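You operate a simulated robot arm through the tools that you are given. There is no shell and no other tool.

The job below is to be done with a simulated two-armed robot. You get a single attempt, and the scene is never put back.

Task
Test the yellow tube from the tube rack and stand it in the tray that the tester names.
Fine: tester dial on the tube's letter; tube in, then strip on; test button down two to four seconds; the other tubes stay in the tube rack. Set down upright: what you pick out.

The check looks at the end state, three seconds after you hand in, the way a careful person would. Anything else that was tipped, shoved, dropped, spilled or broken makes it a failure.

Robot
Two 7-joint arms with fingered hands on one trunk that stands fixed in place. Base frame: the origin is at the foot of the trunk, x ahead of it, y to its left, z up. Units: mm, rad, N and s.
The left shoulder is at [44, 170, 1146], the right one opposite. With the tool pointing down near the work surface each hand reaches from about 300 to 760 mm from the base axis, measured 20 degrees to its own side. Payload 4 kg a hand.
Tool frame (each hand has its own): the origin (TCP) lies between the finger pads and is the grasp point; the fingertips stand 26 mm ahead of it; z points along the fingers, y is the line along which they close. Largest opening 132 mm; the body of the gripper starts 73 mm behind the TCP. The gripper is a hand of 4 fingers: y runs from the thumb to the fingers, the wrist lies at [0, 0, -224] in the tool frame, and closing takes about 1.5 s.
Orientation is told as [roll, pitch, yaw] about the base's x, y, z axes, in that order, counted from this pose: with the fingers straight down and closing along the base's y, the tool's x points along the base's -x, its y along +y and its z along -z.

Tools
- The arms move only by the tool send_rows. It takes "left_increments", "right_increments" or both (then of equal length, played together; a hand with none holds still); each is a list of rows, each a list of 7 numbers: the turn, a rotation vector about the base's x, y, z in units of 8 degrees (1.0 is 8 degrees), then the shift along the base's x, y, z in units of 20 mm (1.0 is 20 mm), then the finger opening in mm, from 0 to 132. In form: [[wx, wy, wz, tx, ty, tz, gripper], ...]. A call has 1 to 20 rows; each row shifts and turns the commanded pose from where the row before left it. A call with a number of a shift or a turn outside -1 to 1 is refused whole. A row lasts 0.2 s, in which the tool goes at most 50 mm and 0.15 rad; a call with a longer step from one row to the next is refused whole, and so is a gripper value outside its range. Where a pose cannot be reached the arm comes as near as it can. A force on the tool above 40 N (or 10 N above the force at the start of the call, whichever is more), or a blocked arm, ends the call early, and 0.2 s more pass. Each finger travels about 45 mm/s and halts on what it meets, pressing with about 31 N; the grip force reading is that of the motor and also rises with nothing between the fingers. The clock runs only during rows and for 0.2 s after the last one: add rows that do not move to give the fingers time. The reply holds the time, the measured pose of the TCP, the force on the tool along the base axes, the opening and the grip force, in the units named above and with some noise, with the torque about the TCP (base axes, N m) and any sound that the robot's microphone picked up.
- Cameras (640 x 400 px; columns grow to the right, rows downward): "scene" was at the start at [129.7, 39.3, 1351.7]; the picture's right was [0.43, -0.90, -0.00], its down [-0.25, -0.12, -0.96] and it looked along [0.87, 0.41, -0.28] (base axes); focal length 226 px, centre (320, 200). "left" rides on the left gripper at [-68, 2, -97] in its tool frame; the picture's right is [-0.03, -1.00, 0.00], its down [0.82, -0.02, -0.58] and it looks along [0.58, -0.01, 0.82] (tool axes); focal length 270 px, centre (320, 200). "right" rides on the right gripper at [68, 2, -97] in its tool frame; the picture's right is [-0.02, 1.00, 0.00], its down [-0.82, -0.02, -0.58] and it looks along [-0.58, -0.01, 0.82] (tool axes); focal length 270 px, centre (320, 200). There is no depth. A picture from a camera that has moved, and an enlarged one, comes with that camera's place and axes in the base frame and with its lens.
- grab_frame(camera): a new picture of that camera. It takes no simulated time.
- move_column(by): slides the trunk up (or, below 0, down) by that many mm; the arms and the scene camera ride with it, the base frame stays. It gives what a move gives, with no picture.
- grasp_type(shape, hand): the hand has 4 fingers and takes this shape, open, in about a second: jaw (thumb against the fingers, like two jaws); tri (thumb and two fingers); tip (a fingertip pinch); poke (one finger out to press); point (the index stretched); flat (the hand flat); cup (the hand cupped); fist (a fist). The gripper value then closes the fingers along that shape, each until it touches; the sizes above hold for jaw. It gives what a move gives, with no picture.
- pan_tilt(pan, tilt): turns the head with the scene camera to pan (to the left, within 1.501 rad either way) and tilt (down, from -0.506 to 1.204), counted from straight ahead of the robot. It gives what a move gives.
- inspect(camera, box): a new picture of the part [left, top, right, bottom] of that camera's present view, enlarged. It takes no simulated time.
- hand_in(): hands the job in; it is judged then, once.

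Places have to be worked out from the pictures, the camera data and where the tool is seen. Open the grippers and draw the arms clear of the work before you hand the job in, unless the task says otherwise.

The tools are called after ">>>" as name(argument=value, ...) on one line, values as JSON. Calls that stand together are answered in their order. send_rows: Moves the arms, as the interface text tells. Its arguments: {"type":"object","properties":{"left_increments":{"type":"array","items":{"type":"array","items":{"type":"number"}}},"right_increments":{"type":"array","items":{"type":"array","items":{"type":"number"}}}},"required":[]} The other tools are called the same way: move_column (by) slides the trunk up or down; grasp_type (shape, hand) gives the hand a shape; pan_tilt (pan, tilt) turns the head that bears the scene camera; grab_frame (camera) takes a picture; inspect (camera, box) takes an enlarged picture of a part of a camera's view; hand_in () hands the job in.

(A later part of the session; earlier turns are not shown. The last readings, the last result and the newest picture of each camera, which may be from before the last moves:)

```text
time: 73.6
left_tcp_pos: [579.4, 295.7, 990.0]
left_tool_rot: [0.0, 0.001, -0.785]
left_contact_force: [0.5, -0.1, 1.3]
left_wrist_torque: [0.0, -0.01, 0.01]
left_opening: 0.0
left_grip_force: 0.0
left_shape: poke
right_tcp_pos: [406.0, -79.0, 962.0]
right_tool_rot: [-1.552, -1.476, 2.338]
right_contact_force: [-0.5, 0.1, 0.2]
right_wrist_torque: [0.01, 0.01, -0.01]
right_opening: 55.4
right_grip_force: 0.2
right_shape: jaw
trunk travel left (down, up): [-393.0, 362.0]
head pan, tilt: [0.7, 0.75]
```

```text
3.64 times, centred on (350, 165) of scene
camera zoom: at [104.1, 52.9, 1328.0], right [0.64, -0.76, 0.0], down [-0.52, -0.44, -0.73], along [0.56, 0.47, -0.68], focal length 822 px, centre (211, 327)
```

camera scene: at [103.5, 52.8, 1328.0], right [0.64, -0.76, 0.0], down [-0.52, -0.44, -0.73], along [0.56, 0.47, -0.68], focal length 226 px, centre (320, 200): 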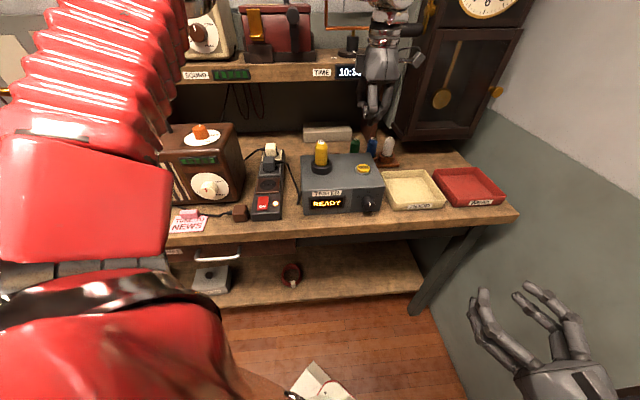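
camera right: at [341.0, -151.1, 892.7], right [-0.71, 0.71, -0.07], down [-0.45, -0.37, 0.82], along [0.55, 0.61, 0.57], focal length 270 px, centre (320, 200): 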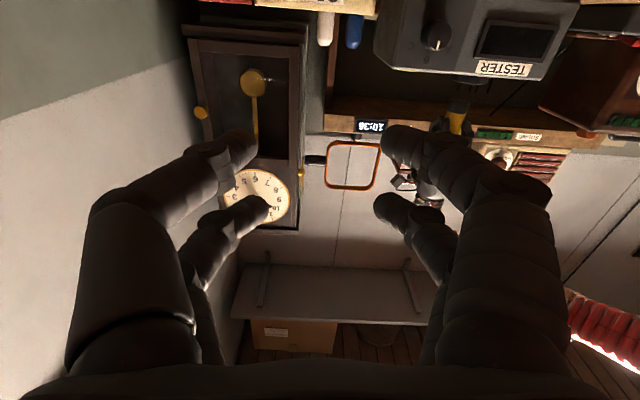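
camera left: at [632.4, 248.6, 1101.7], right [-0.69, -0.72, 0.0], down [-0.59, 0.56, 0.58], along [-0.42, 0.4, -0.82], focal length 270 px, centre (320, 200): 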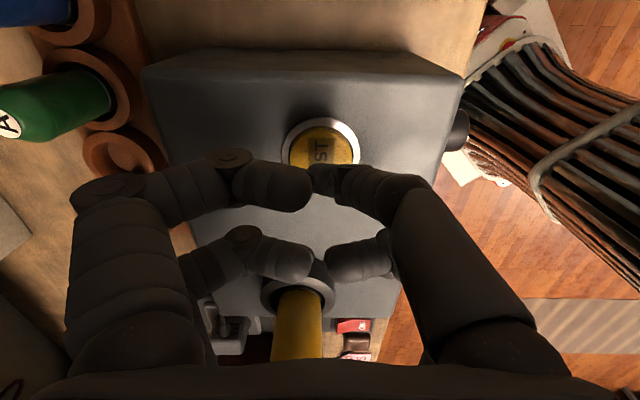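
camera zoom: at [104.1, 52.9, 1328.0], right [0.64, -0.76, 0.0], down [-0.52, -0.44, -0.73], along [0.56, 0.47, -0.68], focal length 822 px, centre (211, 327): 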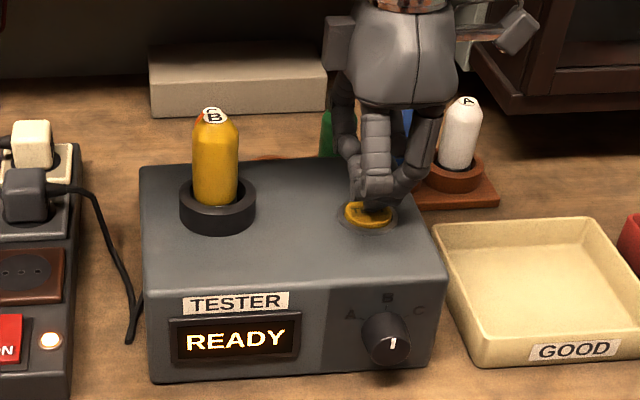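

Slight contact (about 1 N). I press 2 mm more and check the display.

>>> send_rows(left_increments=[[0, 0, 0, 0, 0, -0.1, 0]])

>>> inspect(camera="scene", box=[300, 110, 400, 220])

```text
time: 74.0
left_tcp_pos: [579.7, 295.1, 988.6]
left_tool_rot: [0.002, 0.0, -0.786]
left_contact_force: [1.3, 1.1, 2.9]
left_wrist_torque: [0.02, 0.0, 0.03]
left_opening: 0.1
left_grip_force: 0.1
left_shape: poke
right_tcp_pos: [405.1, -80.6, 960.7]
right_tool_rot: [-1.552, -1.472, 2.338]
right_contact_force: [0.1, -0.6, -0.7]
right_wrist_torque: [0.01, 0.02, 0.04]
right_opening: 55.6
right_grip_force: 0.1
right_shape: jaw
trunk travel left (down, up): [-393.0, 362.0]
head pan, tilt: [0.7, 0.75]
heard: click
```

```text
3.64 times, centred on (350, 165) of scene
camera zoom: at [104.0, 52.9, 1328.0], right [0.64, -0.76, 0.0], down [-0.52, -0.44, -0.73], along [0.56, 0.47, -0.68], focal length 822 px, centre (211, 327)
```

zoom: 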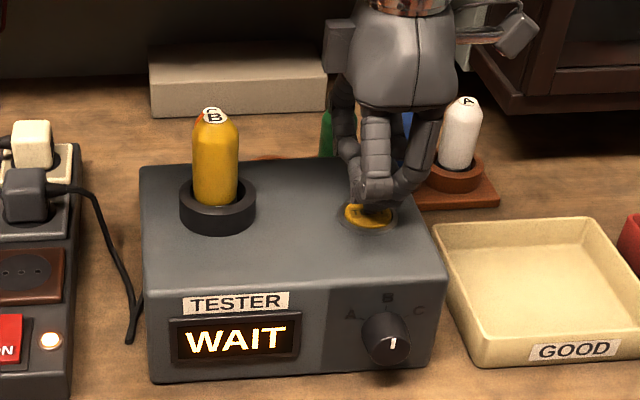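

Click heard and display shows WAIT. I hold for about 2.6 s more and release in the same call.

>>> send_rows(left_increments=[[0, 0, 0, 0, 0, -0.05, 0], [0, 0, 0, 0, 0, 0, 0], [0, 0, 0, 0, 0, 0, 0], [0, 0, 0, 0, 0, 0, 0], [0, 0, 0, 0, 0, 0, 0], [0, 0, 0, 0, 0, 0, 0], [0, 0, 0, 0, 0, 0, 0], [0, 0, 0, 0, 0, 0, 0], [0, 0, 0, 0, 0, 0, 0], [0, 0, 0, 0, 0, 0, 0], [0, 0, 0, 0, 0, 0, 0], [0, 0, 0, 0, 0, 0, 0], [0, 0, 0, 0, 0, 0, 0], [0, 0, 0, 0, 0, 0.8, 0], [0, 0, 0, 0, 0, 0.9, 0], [0, 0, 0, 0, 0, 0.9, 0]])

>>> inspect(camera="scene", box=[300, 110, 400, 220])

```text
time: 77.4
left_tcp_pos: [582.2, 294.5, 1038.6]
left_tool_rot: [0.001, 0.002, -0.785]
left_contact_force: [0.3, 0.5, -0.6]
left_wrist_torque: [0.04, 0.0, -0.02]
left_opening: 0.0
left_grip_force: 0.0
left_shape: poke
right_tcp_pos: [406.4, -80.4, 962.3]
right_tool_rot: [-1.55, -1.476, 2.339]
right_contact_force: [0.0, -0.1, -0.2]
right_wrist_torque: [0.0, -0.01, 0.05]
right_opening: 55.4
right_grip_force: 0.1
right_shape: jaw
trunk travel left (down, up): [-393.0, 362.0]
head pan, tilt: [0.7, 0.75]
```

```text
3.64 times, centred on (350, 165) of scene
camera zoom: at [103.9, 52.8, 1327.9], right [0.64, -0.76, 0.0], down [-0.52, -0.44, -0.73], along [0.56, 0.47, -0.68], focal length 822 px, centre (211, 327)
```

zoom: 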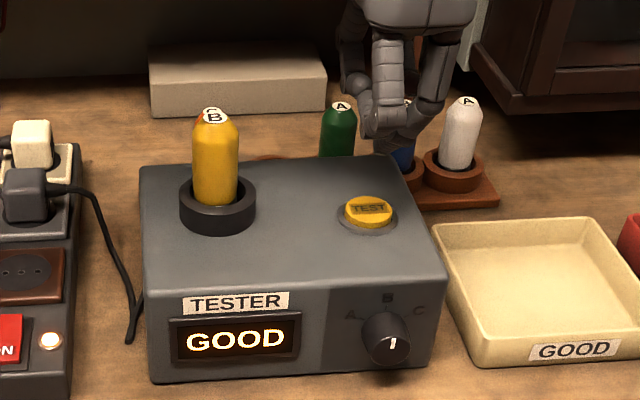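

The tester says GOOD. I lift away, return the hand to jaw with a moderate opening, and move back above the tube.

>>> send_rows(left_increments=[[0, 0, 0, 0, 0, 0.9, 0], [0, 0, 0, 0, 0, 0.9, 0], [0, 0, 0, 0, 0, 0.9, 0], [0, 0, 0, 0, 0, 0.9, 0], [0, 0, 0, 0, 0, 0.9, 0]])

>>> grasp_type(shape="jaw", hand="left")

>>> send_rows(left_increments=[[0, 0, 0, -0.635, 0.8, 0, 100], [0, 0, 0, -0.635, 0.8, 0, 80], [0, 0, 0, -0.635, 0.8, 0, 66], [0, 0, 0, -0.635, 0.8, 0, 66], [0, 0, 0, -0.635, 0.8, 0, 66], [0, 0, 0, -0.635, 0.8, 0, 66], [0, 0, 0, 0, 0, 0, 66], [0, 0, 0, 0, 0, 0, 66]])

>>> grab_frame(camera="left")

>>> inspect(camera="scene", box=[280, 90, 360, 190])

```text
time: 78.6
left_tcp_pos: [579.5, 296.1, 1130.5]
left_tool_rot: [-0.001, 0.0, -0.785]
left_contact_force: [-0.9, 0.7, 0.3]
left_wrist_torque: [0.02, 0.03, 0.01]
left_opening: 0.0
left_grip_force: 0.1
left_shape: poke
right_tcp_pos: [405.3, -79.9, 962.6]
right_tool_rot: [-1.551, -1.474, 2.336]
right_contact_force: [0.1, 0.2, 0.7]
right_wrist_torque: [0.02, -0.01, -0.03]
right_opening: 55.2
right_grip_force: 0.1
right_shape: jaw
trunk travel left (down, up): [-393.0, 362.0]
head pan, tilt: [0.7, 0.75]
```

```text
time: 79.5
left_tcp_pos: [579.6, 296.1, 1129.9]
left_tool_rot: [0.0, 0.0, -0.787]
left_contact_force: [-0.3, 0.2, -0.3]
left_wrist_torque: [0.0, 0.0, 0.02]
left_opening: 131.8
left_grip_force: 0.0
left_shape: jaw
right_tcp_pos: [405.7, -79.0, 961.4]
right_tool_rot: [-1.551, -1.475, 2.336]
right_contact_force: [0.0, -0.1, -0.2]
right_wrist_torque: [0.03, 0.01, 0.0]
right_opening: 56.0
right_grip_force: 0.1
right_shape: jaw
trunk travel left (down, up): [-393.0, 362.0]
head pan, tilt: [0.7, 0.75]
```

```text
time: 81.3
left_tcp_pos: [503.2, 392.4, 1130.4]
left_tool_rot: [-0.001, -0.001, -0.784]
left_contact_force: [0.1, 0.3, 0.2]
left_wrist_torque: [0.02, -0.03, 0.0]
left_opening: 66.5
left_grip_force: 0.0
left_shape: jaw
right_tcp_pos: [405.3, -79.9, 963.5]
right_tool_rot: [-1.551, -1.473, 2.335]
right_contact_force: [0.4, 0.1, 0.8]
right_wrist_torque: [0.03, 0.04, 0.02]
right_opening: 55.4
right_grip_force: 0.1
right_shape: jaw
trunk travel left (down, up): [-393.0, 362.0]
head pan, tilt: [0.7, 0.75]
```

```text
taken
camera left: at [554.1, 344.3, 1226.9], right [-0.69, -0.72, 0.0], down [-0.59, 0.56, 0.58], along [-0.42, 0.4, -0.82], focal length 270 px, centre (320, 200)
```

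left: 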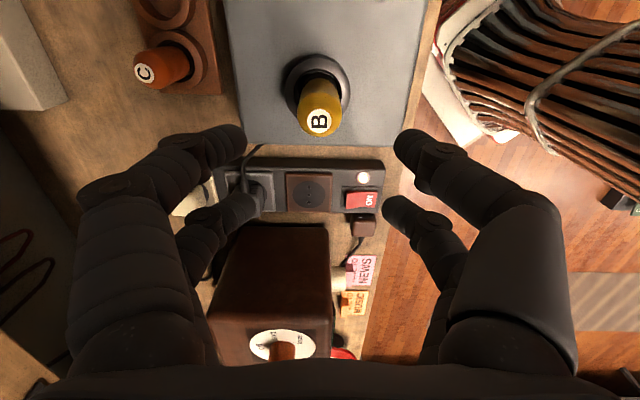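

```text
4.00 times, centred on (320, 140) of scene
camera zoom: at [103.9, 53.0, 1327.9], right [0.64, -0.77, 0.0], down [-0.52, -0.44, -0.73], along [0.56, 0.47, -0.68], focal length 905 px, centre (320, 440)
```

zoom: 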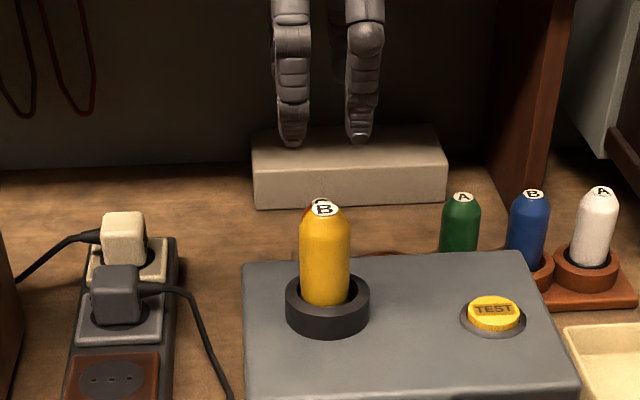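

The tube still stands straight, at about (507, 390). I centre on it and go down around it.

>>> send_rows(left_increments=[[0, 0, 0, 0.2, -0.12, -0.8, 66], [0, 0, 0, 0, 0, -0.8, 66], [0, 0, 0, 0, 0, -0.8, 66], [0, 0, 0, 0, 0, -0.8, 66], [0, 0, 0, 0, 0, -0.8, 66], [0, 0, 0, 0, 0, -0.8, 66], [0, 0, 0, 0, 0, 0, 66]])

>>> grab_frame(camera="left")

>>> inspect(camera="scene", box=[280, 90, 360, 190])

```text
time: 82.9
left_tcp_pos: [508.2, 389.5, 1033.8]
left_tool_rot: [0.0, 0.0, -0.787]
left_contact_force: [0.3, -0.3, 0.1]
left_wrist_torque: [0.02, -0.01, -0.03]
left_opening: 66.8
left_grip_force: 0.0
left_shape: jaw
right_tcp_pos: [405.0, -78.7, 962.4]
right_tool_rot: [-1.552, -1.473, 2.339]
right_contact_force: [-0.2, 0.2, -0.1]
right_wrist_torque: [0.03, -0.04, 0.04]
right_opening: 55.6
right_grip_force: 0.1
right_shape: jaw
trunk travel left (down, up): [-393.0, 362.0]
head pan, tilt: [0.7, 0.75]
```

```text
taken
camera left: at [558.1, 342.6, 1130.5], right [-0.69, -0.72, 0.0], down [-0.59, 0.56, 0.58], along [-0.42, 0.4, -0.82], focal length 270 px, centre (320, 200)
```

left: 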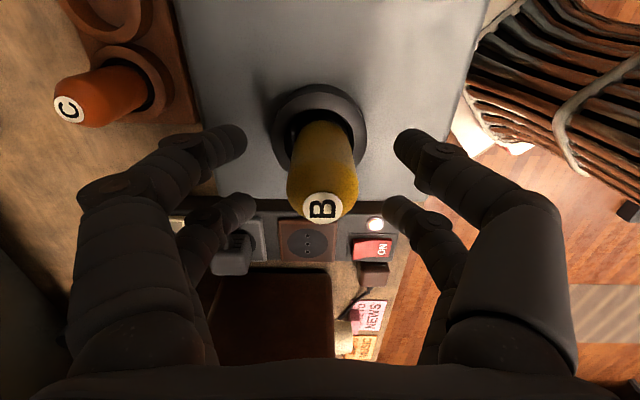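

```text
4.00 times, centred on (320, 140) of scene
camera zoom: at [103.9, 52.9, 1328.0], right [0.64, -0.76, 0.0], down [-0.52, -0.44, -0.73], along [0.56, 0.47, -0.68], focal length 905 px, centre (320, 440)
```

zoom: 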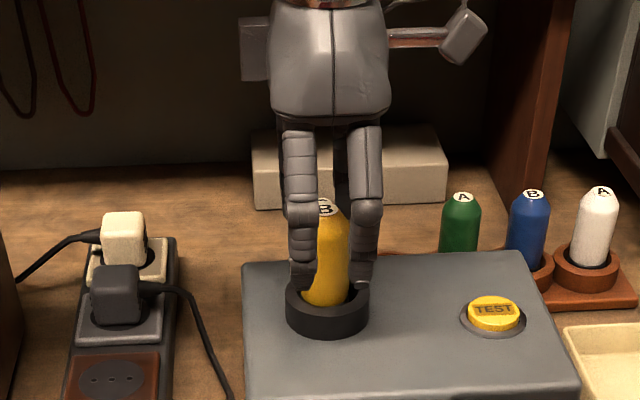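

Aligned within a millimetre. I go down the last 20 mm and close.

>>> send_rows(left_increments=[[0, 0, 0, 0, 0, -0.5, 66], [0, 0, 0, 0, 0, -0.5, 66], [0, 0, 0, 0, 0, 0, 66], [0, 0, 0, 0, 0, 0, 45], [0, 0, 0, 0, 0, 0, 25], [0, 0, 0, 0, 0, 0, 10], [0, 0, 0, 0, 0, 0, 0], [0, 0, 0, 0, 0, 0, 0], [0, 0, 0, 0, 0, 0, 0], [0, 0, 0, 0, 0, 0, 0]])

>>> grab_frame(camera="left")

>>> inspect(camera="scene", box=[280, 90, 360, 190])

```text
time: 85.1
left_tcp_pos: [508.1, 390.3, 1014.1]
left_tool_rot: [-0.001, 0.001, -0.785]
left_contact_force: [0.4, 0.0, -0.1]
left_wrist_torque: [-0.02, 0.02, 0.02]
left_opening: 8.7
left_grip_force: 14.0
left_shape: jaw
right_tcp_pos: [407.1, -79.8, 961.2]
right_tool_rot: [-1.55, -1.476, 2.335]
right_contact_force: [0.2, -0.6, -0.4]
right_wrist_torque: [0.01, -0.03, 0.03]
right_opening: 55.8
right_grip_force: 0.1
right_shape: jaw
trunk travel left (down, up): [-393.0, 362.0]
head pan, tilt: [0.7, 0.75]
```

```text
taken
camera left: at [558.4, 342.3, 1109.9], right [-0.69, -0.72, 0.0], down [-0.59, 0.56, 0.58], along [-0.42, 0.4, -0.82], focal length 270 px, centre (320, 200)
```

left: 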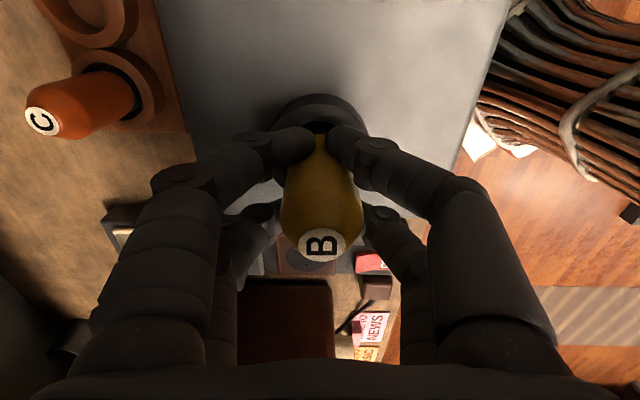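

```text
4.00 times, centred on (320, 140) of scene
camera zoom: at [104.1, 52.9, 1327.9], right [0.64, -0.76, 0.0], down [-0.52, -0.44, -0.73], along [0.56, 0.47, -0.68], focal length 905 px, centre (320, 440)
```

zoom: 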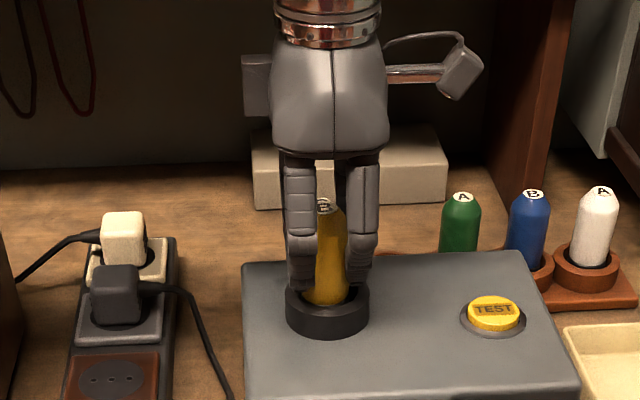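

Firm grip again. I lift the tube straight up out of the socket.

>>> send_rows(left_increments=[[0, 0, 0, 0, 0, 0.4, 0], [0, 0, 0, 0, 0, 0.7, 0], [0, 0, 0, 0, 0, 0.8, 0], [0, 0, 0, 0, 0, 0.8, 0], [0, 0, 0, 0, 0, 0.8, 0], [0, 0, 0, 0, 0, 0, 0]])

>>> inspect(camera="scene", box=[280, 70, 360, 190])

```text
time: 86.5
left_tcp_pos: [507.2, 387.7, 1084.6]
left_tool_rot: [0.0, 0.0, -0.785]
left_contact_force: [-0.9, -0.9, -0.9]
left_wrist_torque: [0.02, 0.0, 0.0]
left_opening: 8.7
left_grip_force: 14.1
left_shape: jaw
right_tcp_pos: [405.5, -78.5, 960.3]
right_tool_rot: [-1.547, -1.475, 2.336]
right_contact_force: [0.6, 0.1, -0.4]
right_wrist_torque: [0.01, 0.0, -0.04]
right_opening: 55.4
right_grip_force: 0.1
right_shape: jaw
trunk travel left (down, up): [-393.0, 362.0]
head pan, tilt: [0.7, 0.75]
```

```text
3.33 times, centred on (320, 130) of scene
camera zoom: at [104.3, 53.0, 1327.9], right [0.64, -0.76, 0.0], down [-0.52, -0.44, -0.73], along [0.56, 0.47, -0.68], focal length 754 px, centre (320, 433)
```

zoom: 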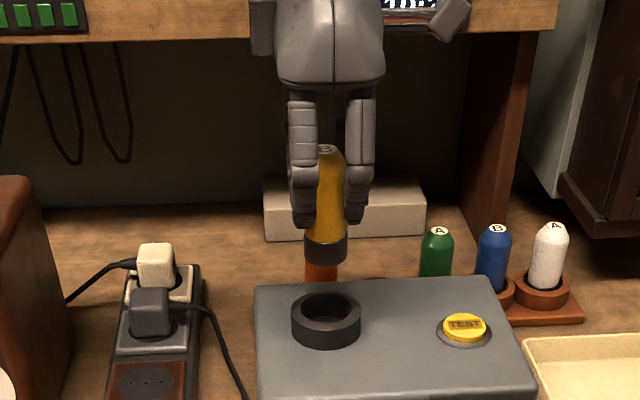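

The tube is out and hanging upright. I carry it over the GOOD tray, towards (675, 183).

>>> send_rows(left_increments=[[0, 0, 0, 0.7, -0.853, 0, 0], [0, 0, 0, 0.7, -0.853, 0, 0], [0, 0, 0, 0.7, -0.853, 0, 0], [0, 0, 0, 0.7, -0.853, 0, 0], [0, 0, 0, 0.7, -0.853, 0, 0], [0, 0, 0, 0.7, -0.853, 0, 0], [0, 0, 0, 0.7, -0.853, 0, 0], [0, 0, 0, 0.7, -0.853, 0, 0], [0, 0, 0, 0.7, -0.853, 0, 0], [0, 0, 0, 0.7, -0.853, 0, 0], [0, 0, 0, 0.7, -0.853, 0, 0], [0, 0, 0, 0.7, -0.853, 0, 0], [0, 0, 0, 0, 0, 0, 0]])

>>> grab_frame(camera="left")

>>> grab_frame(camera="scene")

>>> grab_frame(camera="right")

```text
time: 89.3
left_tcp_pos: [608.5, 227.8, 1073.1]
left_tool_rot: [0.0, 0.0, -0.786]
left_contact_force: [-0.4, 0.3, -1.4]
left_wrist_torque: [-0.02, 0.02, -0.04]
left_opening: 8.3
left_grip_force: 13.8
left_shape: jaw
left hand out of reach, approached as far as the arm can: row 9, 10, 11, 12
right_tcp_pos: [405.7, -79.6, 961.3]
right_tool_rot: [-1.55, -1.474, 2.335]
right_contact_force: [0.7, -0.2, 0.1]
right_wrist_torque: [0.02, -0.01, -0.02]
right_opening: 55.5
right_grip_force: 0.0
right_shape: jaw
trunk travel left (down, up): [-393.0, 362.0]
head pan, tilt: [0.7, 0.75]
```

```text
taken
camera left: at [658.5, 181.1, 1169.3], right [-0.69, -0.72, 0.0], down [-0.59, 0.56, 0.58], along [-0.42, 0.4, -0.82], focal length 270 px, centre (320, 200)
```

left: 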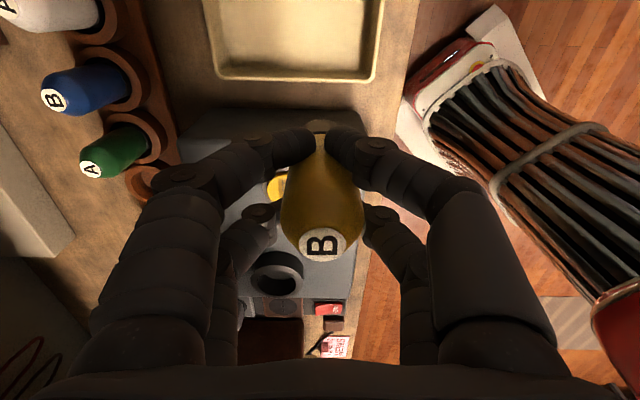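

```text
taken
camera scene: at [104.2, 52.9, 1327.9], right [0.64, -0.76, 0.0], down [-0.52, -0.44, -0.73], along [0.56, 0.47, -0.68], focal length 226 px, centre (320, 200)
```

scene: 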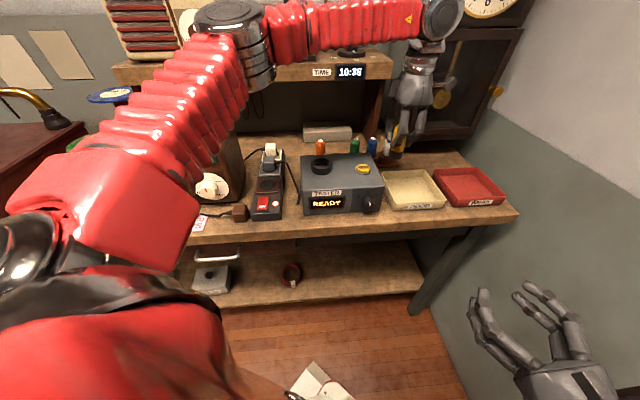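

```text
taken
camera right: at [340.9, -151.1, 892.8], right [-0.71, 0.71, -0.07], down [-0.45, -0.37, 0.82], along [0.55, 0.61, 0.57], focal length 270 px, centre (320, 200)
```

right: 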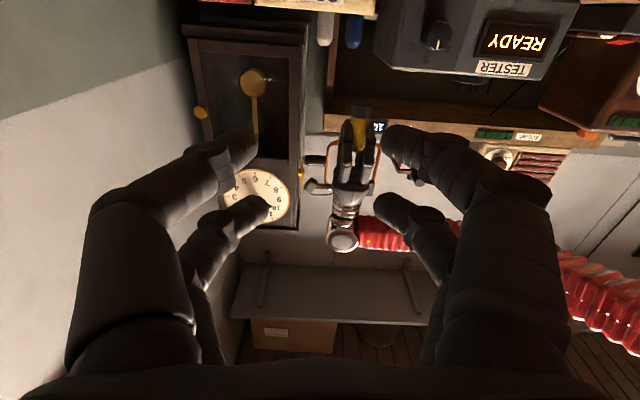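

The arm hit a limit at (608, 228) with this wrist turn, short of the tray. I turn the hand back to yaw 0 there (a free spin of the tube about its own axis) to regain reach.

>>> send_rows(left_increments=[[0, 0, 0.8, 0, 0, 0, 0], [0, 0, 0.8, 0, 0, 0, 0], [0, 0, 0.8, 0, 0, 0, 0], [0, 0, 0.8, 0, 0, 0, 0], [0, 0, 0.8, 0, 0, 0, 0], [0, 0, 0.8, 0, 0, 0, 0], [0, 0, 0.8, 0, 0, 0, 0], [0, 0, 0, 0, 0, 0, 0]])

>>> send_rows(left_increments=[[0, 0, 0, 0.7, -0.5, 0, 0], [0, 0, 0, 0.7, -0.5, 0, 0], [0, 0, 0, 0, 0, 0, 0]])

```text
time: 91.1
left_tcp_pos: [606.6, 227.2, 1073.0]
left_tool_rot: [0.0, 0.003, -0.001]
left_contact_force: [-0.3, 0.5, -0.7]
left_wrist_torque: [0.0, 0.04, 0.0]
left_opening: 8.1
left_grip_force: 13.6
left_shape: jaw
right_tcp_pos: [406.5, -79.9, 961.1]
right_tool_rot: [-1.548, -1.476, 2.333]
right_contact_force: [-0.1, -0.5, -0.2]
right_wrist_torque: [0.0, 0.01, 0.01]
right_opening: 55.4
right_grip_force: 0.1
right_shape: jaw
trunk travel left (down, up): [-393.0, 362.0]
head pan, tilt: [0.7, 0.75]
```

```text
time: 91.9
left_tcp_pos: [608.2, 226.7, 1072.5]
left_tool_rot: [0.0, 0.001, -0.003]
left_contact_force: [0.0, 0.7, -0.7]
left_wrist_torque: [-0.01, 0.0, -0.02]
left_opening: 8.4
left_grip_force: 13.8
left_shape: jaw
left hand out of reach, approached as far as the arm can: row 1, 2
right_tcp_pos: [405.9, -79.6, 961.5]
right_tool_rot: [-1.55, -1.474, 2.335]
right_contact_force: [-0.9, -0.2, -1.1]
right_wrist_torque: [-0.03, -0.03, 0.0]
right_opening: 55.5
right_grip_force: 0.0
right_shape: jaw
trunk travel left (down, up): [-393.0, 362.0]
head pan, tilt: [0.7, 0.75]
```

Yaw makes no difference; the limit is the arm's reach at this height. I lower to z≈1000 (tube still clear above the tray rim) and try moving further from there.

>>> send_rows(left_increments=[[0, 0, 0, 0, 0, -0.9, 0], [0, 0, 0, 0, 0, -0.9, 0], [0, 0, 0, 0, 0, -0.9, 0], [0, 0, 0, 0, 0, -0.9, 0], [0, 0, 0, 0.7, -0.5, 0, 0], [0, 0, 0, 0.7, -0.5, 0, 0], [0, 0, 0, 0, 0, 0, 0]])

>>> grab_frame(camera="scene")

```text
time: 93.5
left_tcp_pos: [606.8, 226.8, 1000.9]
left_tool_rot: [0.001, 0.001, -0.003]
left_contact_force: [0.4, 0.2, 0.6]
left_wrist_torque: [0.02, 0.01, 0.01]
left_opening: 8.2
left_grip_force: 14.4
left_shape: jaw
left hand out of reach, approached as far as the arm can: row 5, 6
right_tcp_pos: [405.6, -79.0, 962.3]
right_tool_rot: [-1.551, -1.474, 2.335]
right_contact_force: [0.4, 0.3, 0.1]
right_wrist_torque: [0.03, 0.01, -0.01]
right_opening: 55.4
right_grip_force: 0.0
right_shape: jaw
trunk travel left (down, up): [-393.0, 362.0]
head pan, tilt: [0.7, 0.75]
```

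```text
taken
camera scene: at [104.3, 52.9, 1327.9], right [0.64, -0.76, 0.0], down [-0.52, -0.44, -0.73], along [0.56, 0.47, -0.68], focal length 226 px, centre (320, 200)
```

scene: 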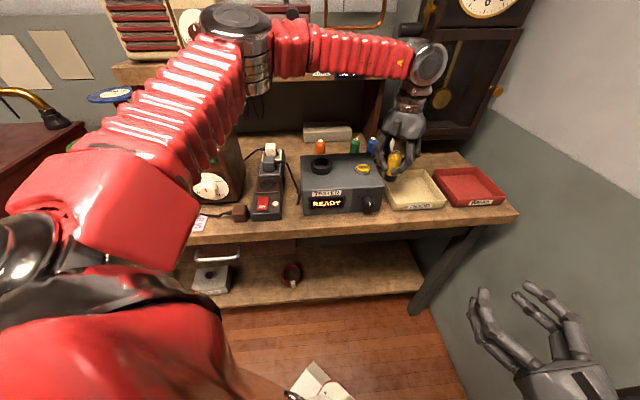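

Still stopped at the same x,y though the elbow is clearly bent, so some joint is at its limit. I probe with small moves in x and y separately to learn which way is open.

>>> send_rows(left_increments=[[0, 0, 0, 0, -0.5, 0, 0], [0, 0, 0, 0, 0, 0, 0]])

>>> send_rows(left_increments=[[0, 0, 0, 0.5, 0, 0, 0], [0, 0, 0, 0, 0, 0, 0]])

```text
time: 94.1
left_tcp_pos: [604.9, 220.8, 1002.1]
left_tool_rot: [-0.002, -0.001, -0.004]
left_contact_force: [0.1, -0.2, -1.1]
left_wrist_torque: [0.0, 0.02, -0.01]
left_opening: 8.2
left_grip_force: 14.4
left_shape: jaw
left hand out of reach, approached as far as the arm can: row 1
right_tcp_pos: [407.4, -79.6, 961.2]
right_tool_rot: [-1.549, -1.476, 2.333]
right_contact_force: [0.0, 0.3, 0.6]
right_wrist_torque: [0.03, 0.0, 0.02]
right_opening: 55.4
right_grip_force: 0.1
right_shape: jaw
trunk travel left (down, up): [-393.0, 362.0]
head pan, tilt: [0.7, 0.75]
```

```text
time: 94.7
left_tcp_pos: [606.6, 225.4, 1003.8]
left_tool_rot: [-0.003, 0.0, -0.004]
left_contact_force: [0.8, -0.1, -0.3]
left_wrist_torque: [-0.03, 0.01, 0.0]
left_opening: 8.3
left_grip_force: 13.6
left_shape: jaw
left hand out of reach, approached as far as the arm can: row 1
right_tcp_pos: [406.6, -80.6, 961.7]
right_tool_rot: [-1.549, -1.476, 2.335]
right_contact_force: [0.3, -0.2, 0.3]
right_wrist_torque: [-0.01, 0.02, -0.01]
right_opening: 55.7
right_grip_force: 0.1
right_shape: jaw
trunk travel left (down, up): [-393.0, 362.0]
head pan, tilt: [0.7, 0.75]
```

The boundary slides along a circle, so the upper arm is at its limit; leaning the hand will buy the missing 50 mm. To keep the tube upright I'll stand it briefly on the flat tester top, re-lean the hand and regrip. First up and back to a free spot at about (520, 322), turning to yaw -24°.

>>> send_rows(left_increments=[[0, 0, 0, 0, 0, 0.8, 0], [0, 0, 0, 0, 0, 0.8, 0], [0, 0, 0, 0, 0, 0.8, 0], [0, 0, -0.5, -0.7, 0.8, 0, 0], [0, 0, -0.5, -0.7, 0.8, 0, 0], [0, 0, -0.5, -0.7, 0.8, 0, 0], [0, 0, -0.5, -0.75, 0.8, 0, 0], [0, 0, -0.5, -0.75, 0.8, 0, 0], [0, 0, -0.5, -0.75, 0.8, 0, 0], [0, 0, 0, 0, 0, 0, 0]])

>>> grab_frame(camera="left")

>>> inspect(camera="scene", box=[290, 90, 410, 220])

```text
time: 96.9
left_tcp_pos: [522.1, 320.1, 1050.5]
left_tool_rot: [0.0, 0.002, -0.424]
left_contact_force: [0.5, -0.2, -0.7]
left_wrist_torque: [0.01, -0.03, 0.01]
left_opening: 8.4
left_grip_force: 14.0
left_shape: jaw
right_tcp_pos: [406.5, -80.2, 961.4]
right_tool_rot: [-1.548, -1.474, 2.336]
right_contact_force: [-0.5, -0.4, 0.2]
right_wrist_torque: [0.01, 0.0, 0.0]
right_opening: 55.5
right_grip_force: 0.0
right_shape: jaw
trunk travel left (down, up): [-393.0, 362.0]
head pan, tilt: [0.7, 0.75]
```

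```text
taken
camera left: at [585.9, 293.7, 1146.5], right [-0.39, -0.92, 0.0], down [-0.75, 0.32, 0.58], along [-0.53, 0.22, -0.82], focal length 270 px, centre (320, 200)
```

left: 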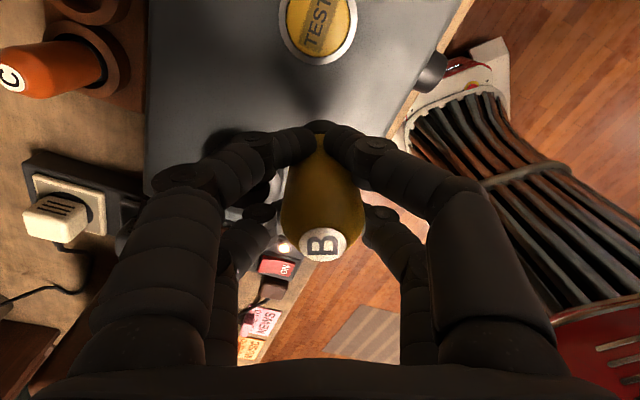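

```text
3.08 times, centred on (350, 155) of scene
camera zoom: at [104.5, 52.8, 1327.9], right [0.64, -0.77, 0.0], down [-0.52, -0.44, -0.73], along [0.56, 0.47, -0.68], focal length 696 px, centre (228, 338)
```

zoom: 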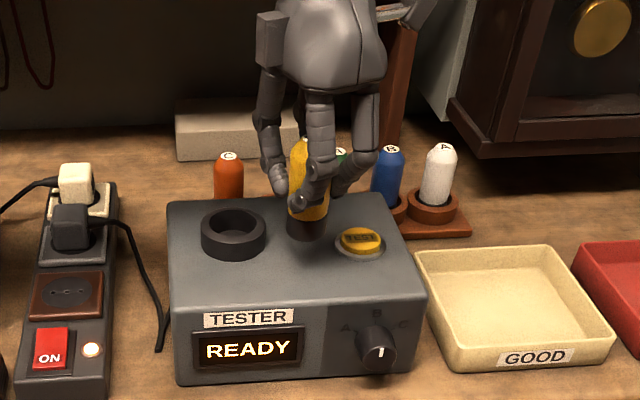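

The spot below is free flat tester top. I lower the tube towards it.

>>> send_rows(left_increments=[[0, 0, 0, 0, 0, -0.7, 0], [0, 0, 0, 0, 0, -0.7, 0], [0, 0, 0, 0, 0, -0.5, 0], [0, 0, 0, 0, 0, -0.1, 0], [0, 0, 0, 0, 0, 0, 0]])

>>> inspect(camera="scene", box=[290, 90, 410, 220])

```text
time: 98.1
left_tcp_pos: [520.0, 319.1, 1013.0]
left_tool_rot: [0.001, 0.001, -0.421]
left_contact_force: [-0.1, 0.3, 0.0]
left_wrist_torque: [0.01, 0.04, -0.04]
left_opening: 8.1
left_grip_force: 13.7
left_shape: jaw
right_tcp_pos: [405.8, -79.6, 961.5]
right_tool_rot: [-1.553, -1.476, 2.337]
right_contact_force: [-0.7, 0.5, 0.2]
right_wrist_torque: [-0.03, 0.02, 0.01]
right_opening: 55.7
right_grip_force: 0.1
right_shape: jaw
trunk travel left (down, up): [-393.0, 362.0]
head pan, tilt: [0.7, 0.75]
```

```text
3.08 times, centred on (350, 155) of scene
camera zoom: at [104.1, 52.9, 1327.9], right [0.64, -0.76, 0.0], down [-0.52, -0.44, -0.73], along [0.56, 0.47, -0.68], focal length 696 px, centre (228, 338)
```

zoom: 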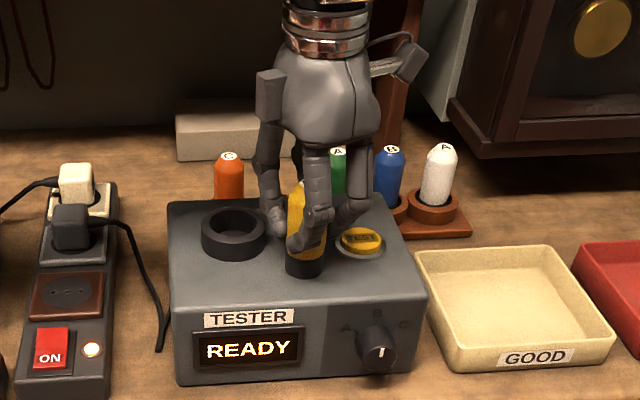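

>>> send_rows(left_increments=[[0, 0, 0, 0, 0, -0.1, 0], [0, 0, 0, 0, 0, -0.1, 0]])

>>> send_rows(left_increments=[[0, 0, 0, 0, 0, -0.08, 0]])

```text
time: 98.7
left_tcp_pos: [520.6, 318.0, 1009.7]
left_tool_rot: [0.003, -0.005, -0.424]
left_contact_force: [-2.6, 0.9, 20.9]
left_wrist_torque: [0.03, 0.13, -0.04]
left_opening: 8.4
left_grip_force: 14.2
left_shape: jaw
right_tcp_pos: [404.5, -79.5, 962.6]
right_tool_rot: [-1.568, -1.474, 2.356]
right_contact_force: [-0.2, 0.0, 0.3]
right_wrist_torque: [0.01, 0.01, 0.03]
right_opening: 55.6
right_grip_force: 0.1
right_shape: jaw
trunk travel left (down, up): [-393.0, 362.0]
head pan, tilt: [0.7, 0.75]
```

```text
time: 99.1
left_tcp_pos: [520.2, 317.6, 1009.9]
left_tool_rot: [0.004, -0.007, -0.423]
left_contact_force: [2.4, 0.2, 30.6]
left_wrist_torque: [0.04, 0.01, -0.05]
left_opening: 9.1
left_grip_force: 14.4
left_shape: jaw
right_tcp_pos: [404.2, -80.7, 962.7]
right_tool_rot: [-1.573, -1.473, 2.358]
right_contact_force: [0.5, 0.0, -0.1]
right_wrist_torque: [-0.03, -0.03, 0.04]
right_opening: 55.2
right_grip_force: 0.0
right_shape: jaw
trunk travel left (down, up): [-393.0, 362.0]
head pan, tilt: [0.7, 0.75]
```

Contact with the tester top (about 30 N); I ease up 3 mm and open the fingers slowly.

>>> send_rows(left_increments=[[0, 0, 0, 0, 0, 0.1, 0], [0, 0, 0, 0, 0, 0.05, 0], [0, 0, 0, 0, 0, 0, 0], [0, 0, 0, 0, 0, 0, 14], [0, 0, 0, 0, 0, 0, 20], [0, 0, 0, 0, 0, 0, 28], [0, 0, 0, 0, 0, 0, 40], [0, 0, 0, 0, 0, 0, 54], [0, 0, 0, 0, 0, 0, 66], [0, 0, 0, 0, 0, 0, 66]])

>>> grab_frame(camera="left")

>>> inspect(camera="scene", box=[290, 90, 410, 220])

```text
time: 101.3
left_tcp_pos: [521.5, 320.3, 1008.9]
left_tool_rot: [0.0, 0.0, -0.421]
left_contact_force: [-0.1, 0.2, 0.6]
left_wrist_torque: [0.03, 0.01, 0.0]
left_opening: 65.3
left_grip_force: 0.1
left_shape: jaw
right_tcp_pos: [406.1, -80.0, 962.0]
right_tool_rot: [-1.548, -1.474, 2.335]
right_contact_force: [-0.7, -0.1, 0.1]
right_wrist_torque: [0.02, -0.01, 0.01]
right_opening: 55.5
right_grip_force: 0.0
right_shape: jaw
trunk travel left (down, up): [-393.0, 362.0]
head pan, tilt: [0.7, 0.75]
```

```text
taken
camera left: at [585.1, 294.1, 1106.0], right [-0.39, -0.92, 0.0], down [-0.75, 0.32, 0.58], along [-0.53, 0.22, -0.82], focal length 270 px, centre (320, 200)
```

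left: 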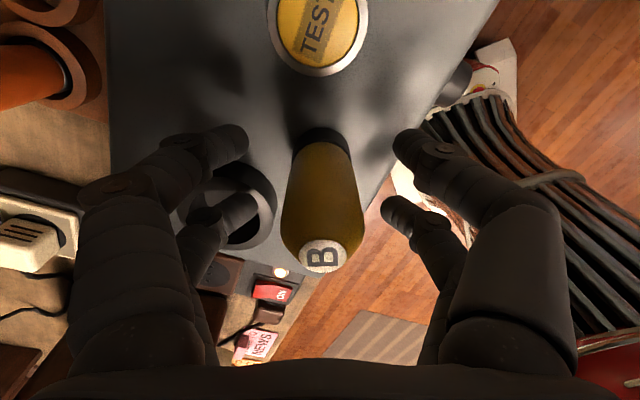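

```text
3.08 times, centred on (350, 155) of scene
camera zoom: at [104.1, 53.0, 1327.9], right [0.64, -0.76, 0.0], down [-0.52, -0.44, -0.73], along [0.56, 0.47, -0.68], focal length 696 px, centre (228, 338)
```

zoom: 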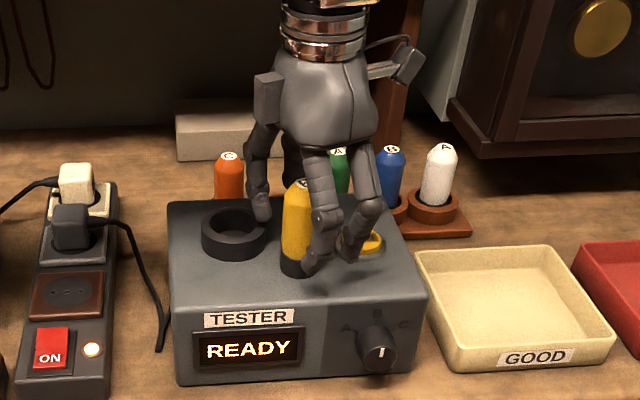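

The tube stands on the tester, shifted about 6 mm in the release. I lean the hand 15° (about its closing axis) and recentre on the tube.

>>> send_rows(left_increments=[[0, 0, 0, -0.2, 0.1, 0.1, 66], [-0.255, -0.57, 0, -0.15, 0.1, 0, 66], [-0.255, -0.57, 0, -0.15, 0.1, 0, 66], [-0.255, -0.57, 0, 0, 0, 0, 66], [0, 0, 0, 0, 0, 0, 66]])

>>> grab_frame(camera="left")

>>> inspect(camera="scene", box=[290, 90, 410, 220])

```text
time: 102.5
left_tcp_pos: [511.4, 325.8, 1009.9]
left_tool_rot: [0.0, -0.262, -0.421]
left_contact_force: [0.1, -0.3, 0.3]
left_wrist_torque: [-0.01, -0.03, 0.0]
left_opening: 65.6
left_grip_force: 0.1
left_shape: jaw
right_tcp_pos: [405.5, -79.2, 961.3]
right_tool_rot: [-1.551, -1.474, 2.334]
right_contact_force: [0.2, 0.2, -0.7]
right_wrist_torque: [0.01, -0.01, 0.02]
right_opening: 55.6
right_grip_force: 0.0
right_shape: jaw
trunk travel left (down, up): [-393.0, 362.0]
head pan, tilt: [0.7, 0.75]
```

```text
taken
camera left: at [549.7, 311.5, 1121.3], right [-0.39, -0.92, 0.01], down [-0.86, 0.37, 0.35], along [-0.32, 0.13, -0.94], focal length 270 px, centre (320, 200)
```

left: 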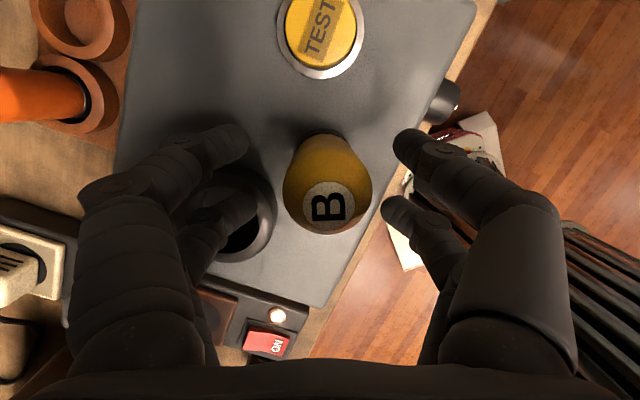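

```text
3.08 times, centred on (350, 155) of scene
camera zoom: at [104.3, 52.8, 1327.9], right [0.64, -0.77, 0.0], down [-0.52, -0.44, -0.73], along [0.56, 0.47, -0.68], focal length 696 px, centre (228, 338)
```

zoom: 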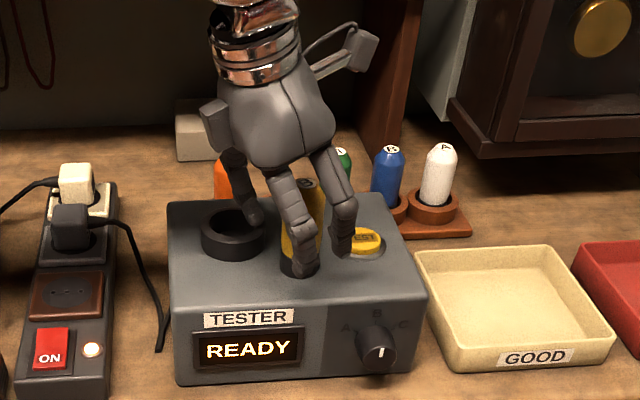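

The tube is centred between the fingertips. I close on it with this lean.

>>> send_rows(left_increments=[[0, 0, 0, 0, 0, 0, 50], [0, 0, 0, 0, 0, 0, 36], [0, 0, 0, 0, 0, 0, 24], [0, 0, 0, 0, 0, 0, 12], [0, 0, 0, 0, 0, 0, 4], [0, 0, 0, 0, 0, 0, 0], [0, 0, 0, 0, 0, 0, 0], [0, 0, 0, 0, 0, 0, 0]])

>>> grab_frame(camera="left")

>>> inspect(camera="scene", box=[290, 90, 410, 220])

```text
time: 104.3
left_tcp_pos: [510.2, 325.9, 1010.0]
left_tool_rot: [-0.001, -0.262, -0.423]
left_contact_force: [-0.6, 1.0, 0.4]
left_wrist_torque: [0.02, -0.01, 0.0]
left_opening: 12.1
left_grip_force: 14.4
left_shape: jaw
right_tcp_pos: [406.4, -79.7, 960.9]
right_tool_rot: [-1.551, -1.473, 2.338]
right_contact_force: [0.0, -0.6, 0.1]
right_wrist_torque: [0.01, -0.01, -0.02]
right_opening: 55.5
right_grip_force: 0.0
right_shape: jaw
trunk travel left (down, up): [-393.0, 362.0]
head pan, tilt: [0.7, 0.75]
```

```text
taken
camera left: at [549.6, 311.5, 1121.5], right [-0.39, -0.92, 0.01], down [-0.86, 0.37, 0.35], along [-0.32, 0.13, -0.94], focal length 270 px, centre (320, 200)
```

left: 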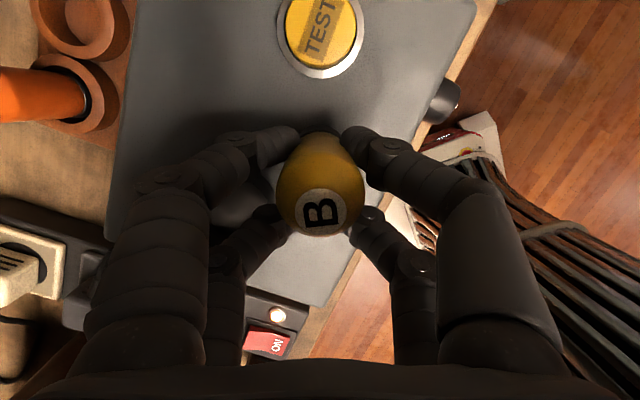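

```text
3.08 times, centred on (350, 155) of scene
camera zoom: at [104.0, 52.9, 1327.9], right [0.64, -0.76, 0.0], down [-0.52, -0.44, -0.73], along [0.56, 0.47, -0.68], focal length 696 px, centre (228, 338)
```

zoom: 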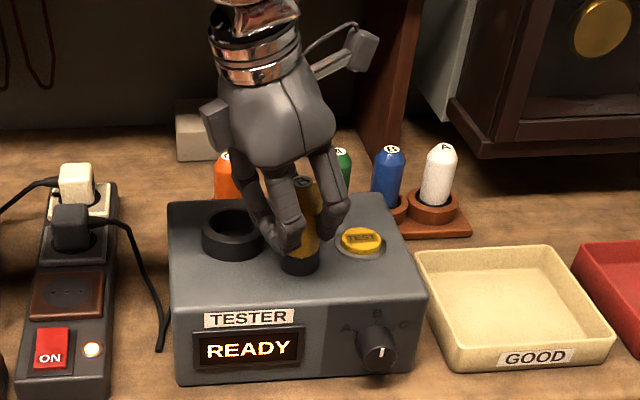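

Gripped. I lift 50 mm and check that the tube still hangs upright.

>>> send_rows(left_increments=[[0, 0, 0, 0, 0, 0.3, 0], [0, 0, 0, 0, 0, 0.6, 0], [0, 0, 0, 0, 0, 0.8, 0], [0, 0, 0, 0, 0, 0.8, 0], [0, 0, 0, 0, 0, 0, 0]])

>>> inspect(camera="left", box=[230, 80, 410, 270])

>>> inspect(camera="scene", box=[300, 100, 380, 190])

>>> inspect(camera="right", box=[360, 0, 560, 140])

```text
time: 105.5
left_tcp_pos: [511.0, 325.1, 1060.5]
left_tool_rot: [0.0, -0.262, -0.422]
left_contact_force: [-0.7, -0.8, -1.4]
left_wrist_torque: [-0.01, -0.01, 0.03]
left_opening: 12.3
left_grip_force: 14.6
left_shape: jaw
right_tcp_pos: [406.3, -79.1, 961.7]
right_tool_rot: [-1.548, -1.475, 2.336]
right_contact_force: [-0.6, 0.0, -0.7]
right_wrist_torque: [0.04, 0.0, -0.02]
right_opening: 55.4
right_grip_force: 0.0
right_shape: jaw
trunk travel left (down, up): [-393.0, 362.0]
head pan, tilt: [0.7, 0.75]
```

```text
2.11 times, centred on (320, 175) of left
camera zoom: at [549.5, 310.3, 1171.9], right [-0.39, -0.92, 0.01], down [-0.86, 0.37, 0.35], along [-0.32, 0.13, -0.94], focal length 569 px, centre (320, 253)
```

zoom: 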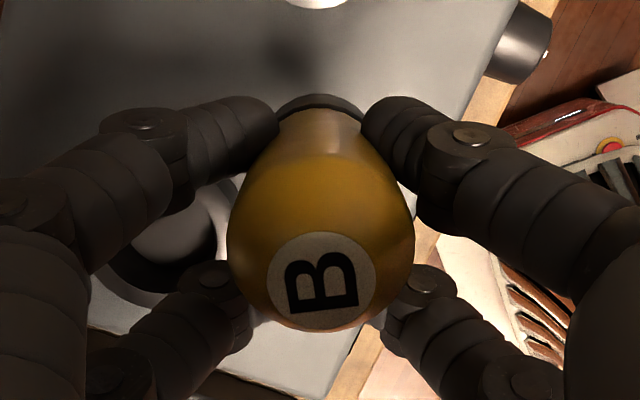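

```text
4.44 times, centred on (340, 145) of scene
camera zoom: at [104.2, 53.0, 1327.9], right [0.64, -0.76, 0.0], down [-0.52, -0.44, -0.73], along [0.56, 0.47, -0.68], focal length 1005 px, centre (231, 444)
```

zoom: 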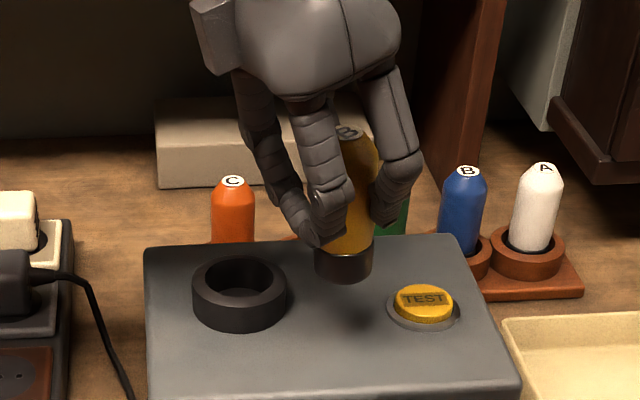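

```text
2.86 times, centred on (460, 70) of right
camera zoom: at [340.8, -151.1, 892.8], right [-0.71, 0.71, -0.07], down [-0.45, -0.37, 0.82], along [0.55, 0.61, 0.57], focal length 772 px, centre (-80, 571)
```

zoom: 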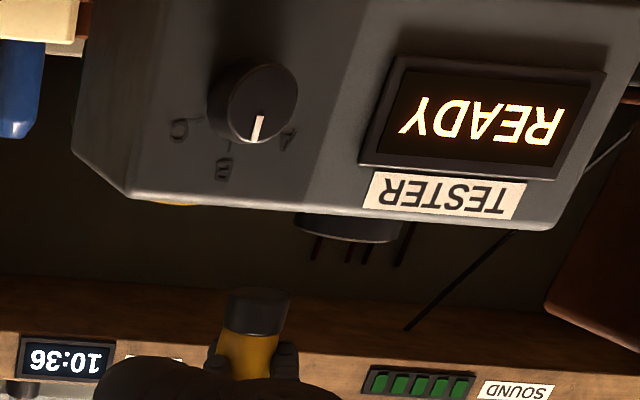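

The tube hangs within about 3° of upright. I carry it toward the tray's left-middle, (655, 196).

>>> send_rows(left_increments=[[0, 0, 0, 0.8, -0.716, 0, 0], [0, 0, 0, 0.8, -0.716, 0, 0], [0, 0, 0, 0.8, -0.716, 0, 0], [0, 0, 0, 0.8, -0.716, 0, 0], [0, 0, 0, 0.8, -0.716, 0, 0], [0, 0, 0, 0.8, -0.716, 0, 0], [0, 0, 0, 0.8, -0.716, 0, 0], [0, 0, 0, 0.8, -0.716, 0, 0], [0, 0, 0, 0.8, -0.716, 0, 0], [0, 0, 0, 0, 0, 0, 0]])

>>> grab_frame(camera="left")

>>> grab_frame(camera="scene")

```text
time: 107.7
left_tcp_pos: [652.5, 198.3, 1061.6]
left_tool_rot: [0.001, -0.264, -0.42]
left_contact_force: [0.0, 0.8, -0.3]
left_wrist_torque: [0.02, 0.01, 0.01]
left_opening: 11.8
left_grip_force: 14.3
left_shape: jaw
right_tcp_pos: [404.2, -79.7, 962.2]
right_tool_rot: [-1.555, -1.474, 2.344]
right_contact_force: [0.0, -0.3, 0.5]
right_wrist_torque: [-0.02, -0.01, 0.03]
right_opening: 55.7
right_grip_force: 0.0
right_shape: jaw
trunk travel left (down, up): [-393.0, 362.0]
head pan, tilt: [0.7, 0.75]
```

```text
taken
camera left: at [692.9, 182.3, 1172.3], right [-0.39, -0.92, 0.01], down [-0.86, 0.36, 0.35], along [-0.32, 0.13, -0.94], focal length 270 px, centre (320, 200)
```

left: 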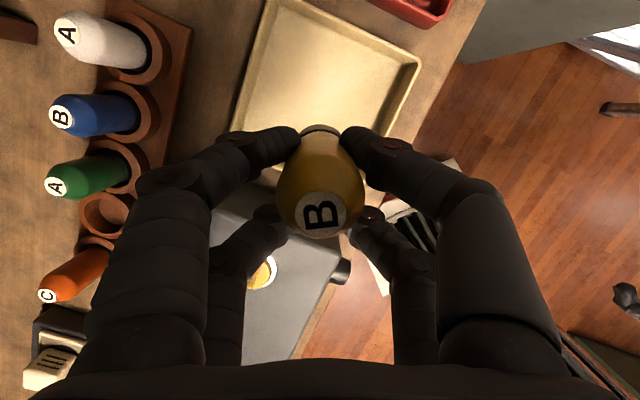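

```text
taken
camera scene: at [103.6, 52.8, 1328.0], right [0.64, -0.76, 0.0], down [-0.52, -0.44, -0.73], along [0.56, 0.47, -0.68], focal length 226 px, centre (320, 200)
```

scene: 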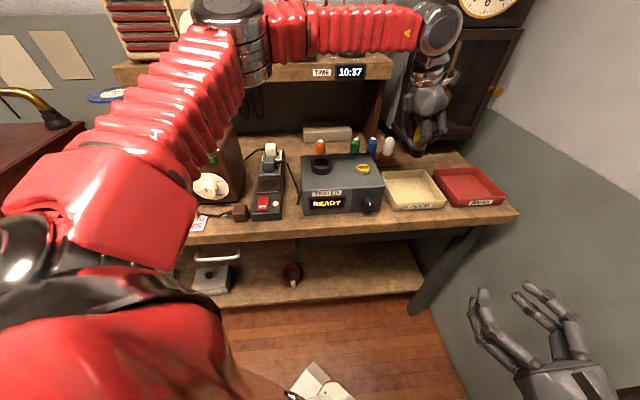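

Reached (652, 198) over the tray. I zoom to check where the tube will land.

>>> inspect(camera="left", box=[200, 0, 440, 200])

>>> inspect(camera="scene", box=[360, 70, 480, 220])

>>> inspect(camera="right", box=[200, 0, 400, 140])

```text
2.00 times, centred on (320, 100) of left
camera zoom: at [692.9, 182.3, 1172.3], right [-0.39, -0.92, 0.01], down [-0.86, 0.36, 0.35], along [-0.32, 0.13, -0.94], focal length 541 px, centre (320, 400)
```

zoom: 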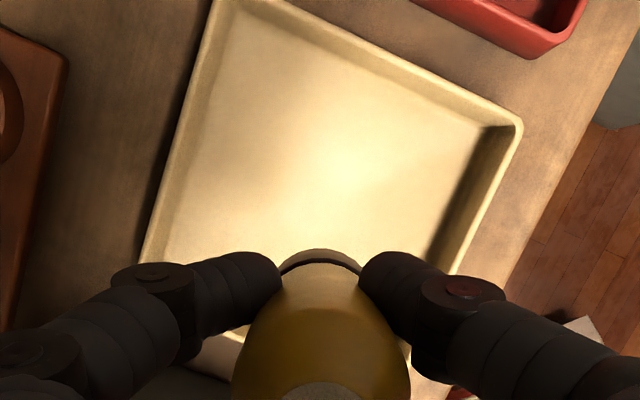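

```text
2.67 times, centred on (420, 145) of scene
camera zoom: at [103.6, 52.8, 1328.0], right [0.64, -0.76, 0.0], down [-0.52, -0.44, -0.73], along [0.56, 0.47, -0.68], focal length 603 px, centre (53, 347)
```

zoom: 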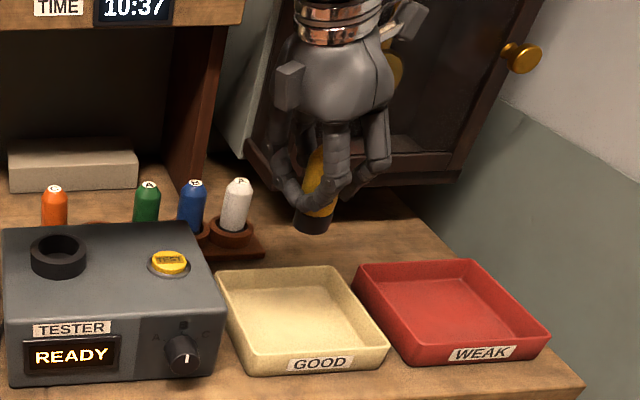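

```text
2.86 times, centred on (300, 70) of right
camera zoom: at [340.4, -151.2, 893.0], right [-0.71, 0.71, -0.07], down [-0.45, -0.37, 0.82], along [0.55, 0.61, 0.57], focal length 772 px, centre (377, 571)
```

zoom: 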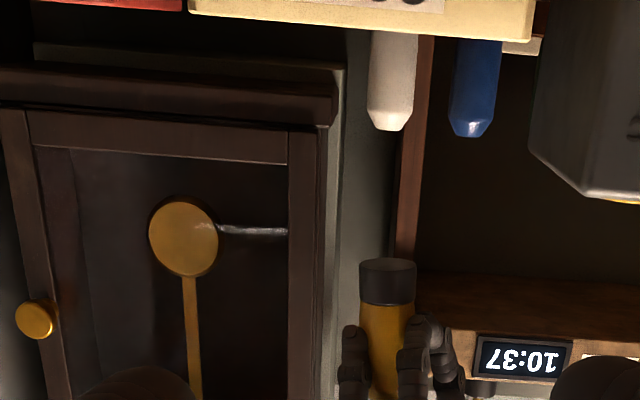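

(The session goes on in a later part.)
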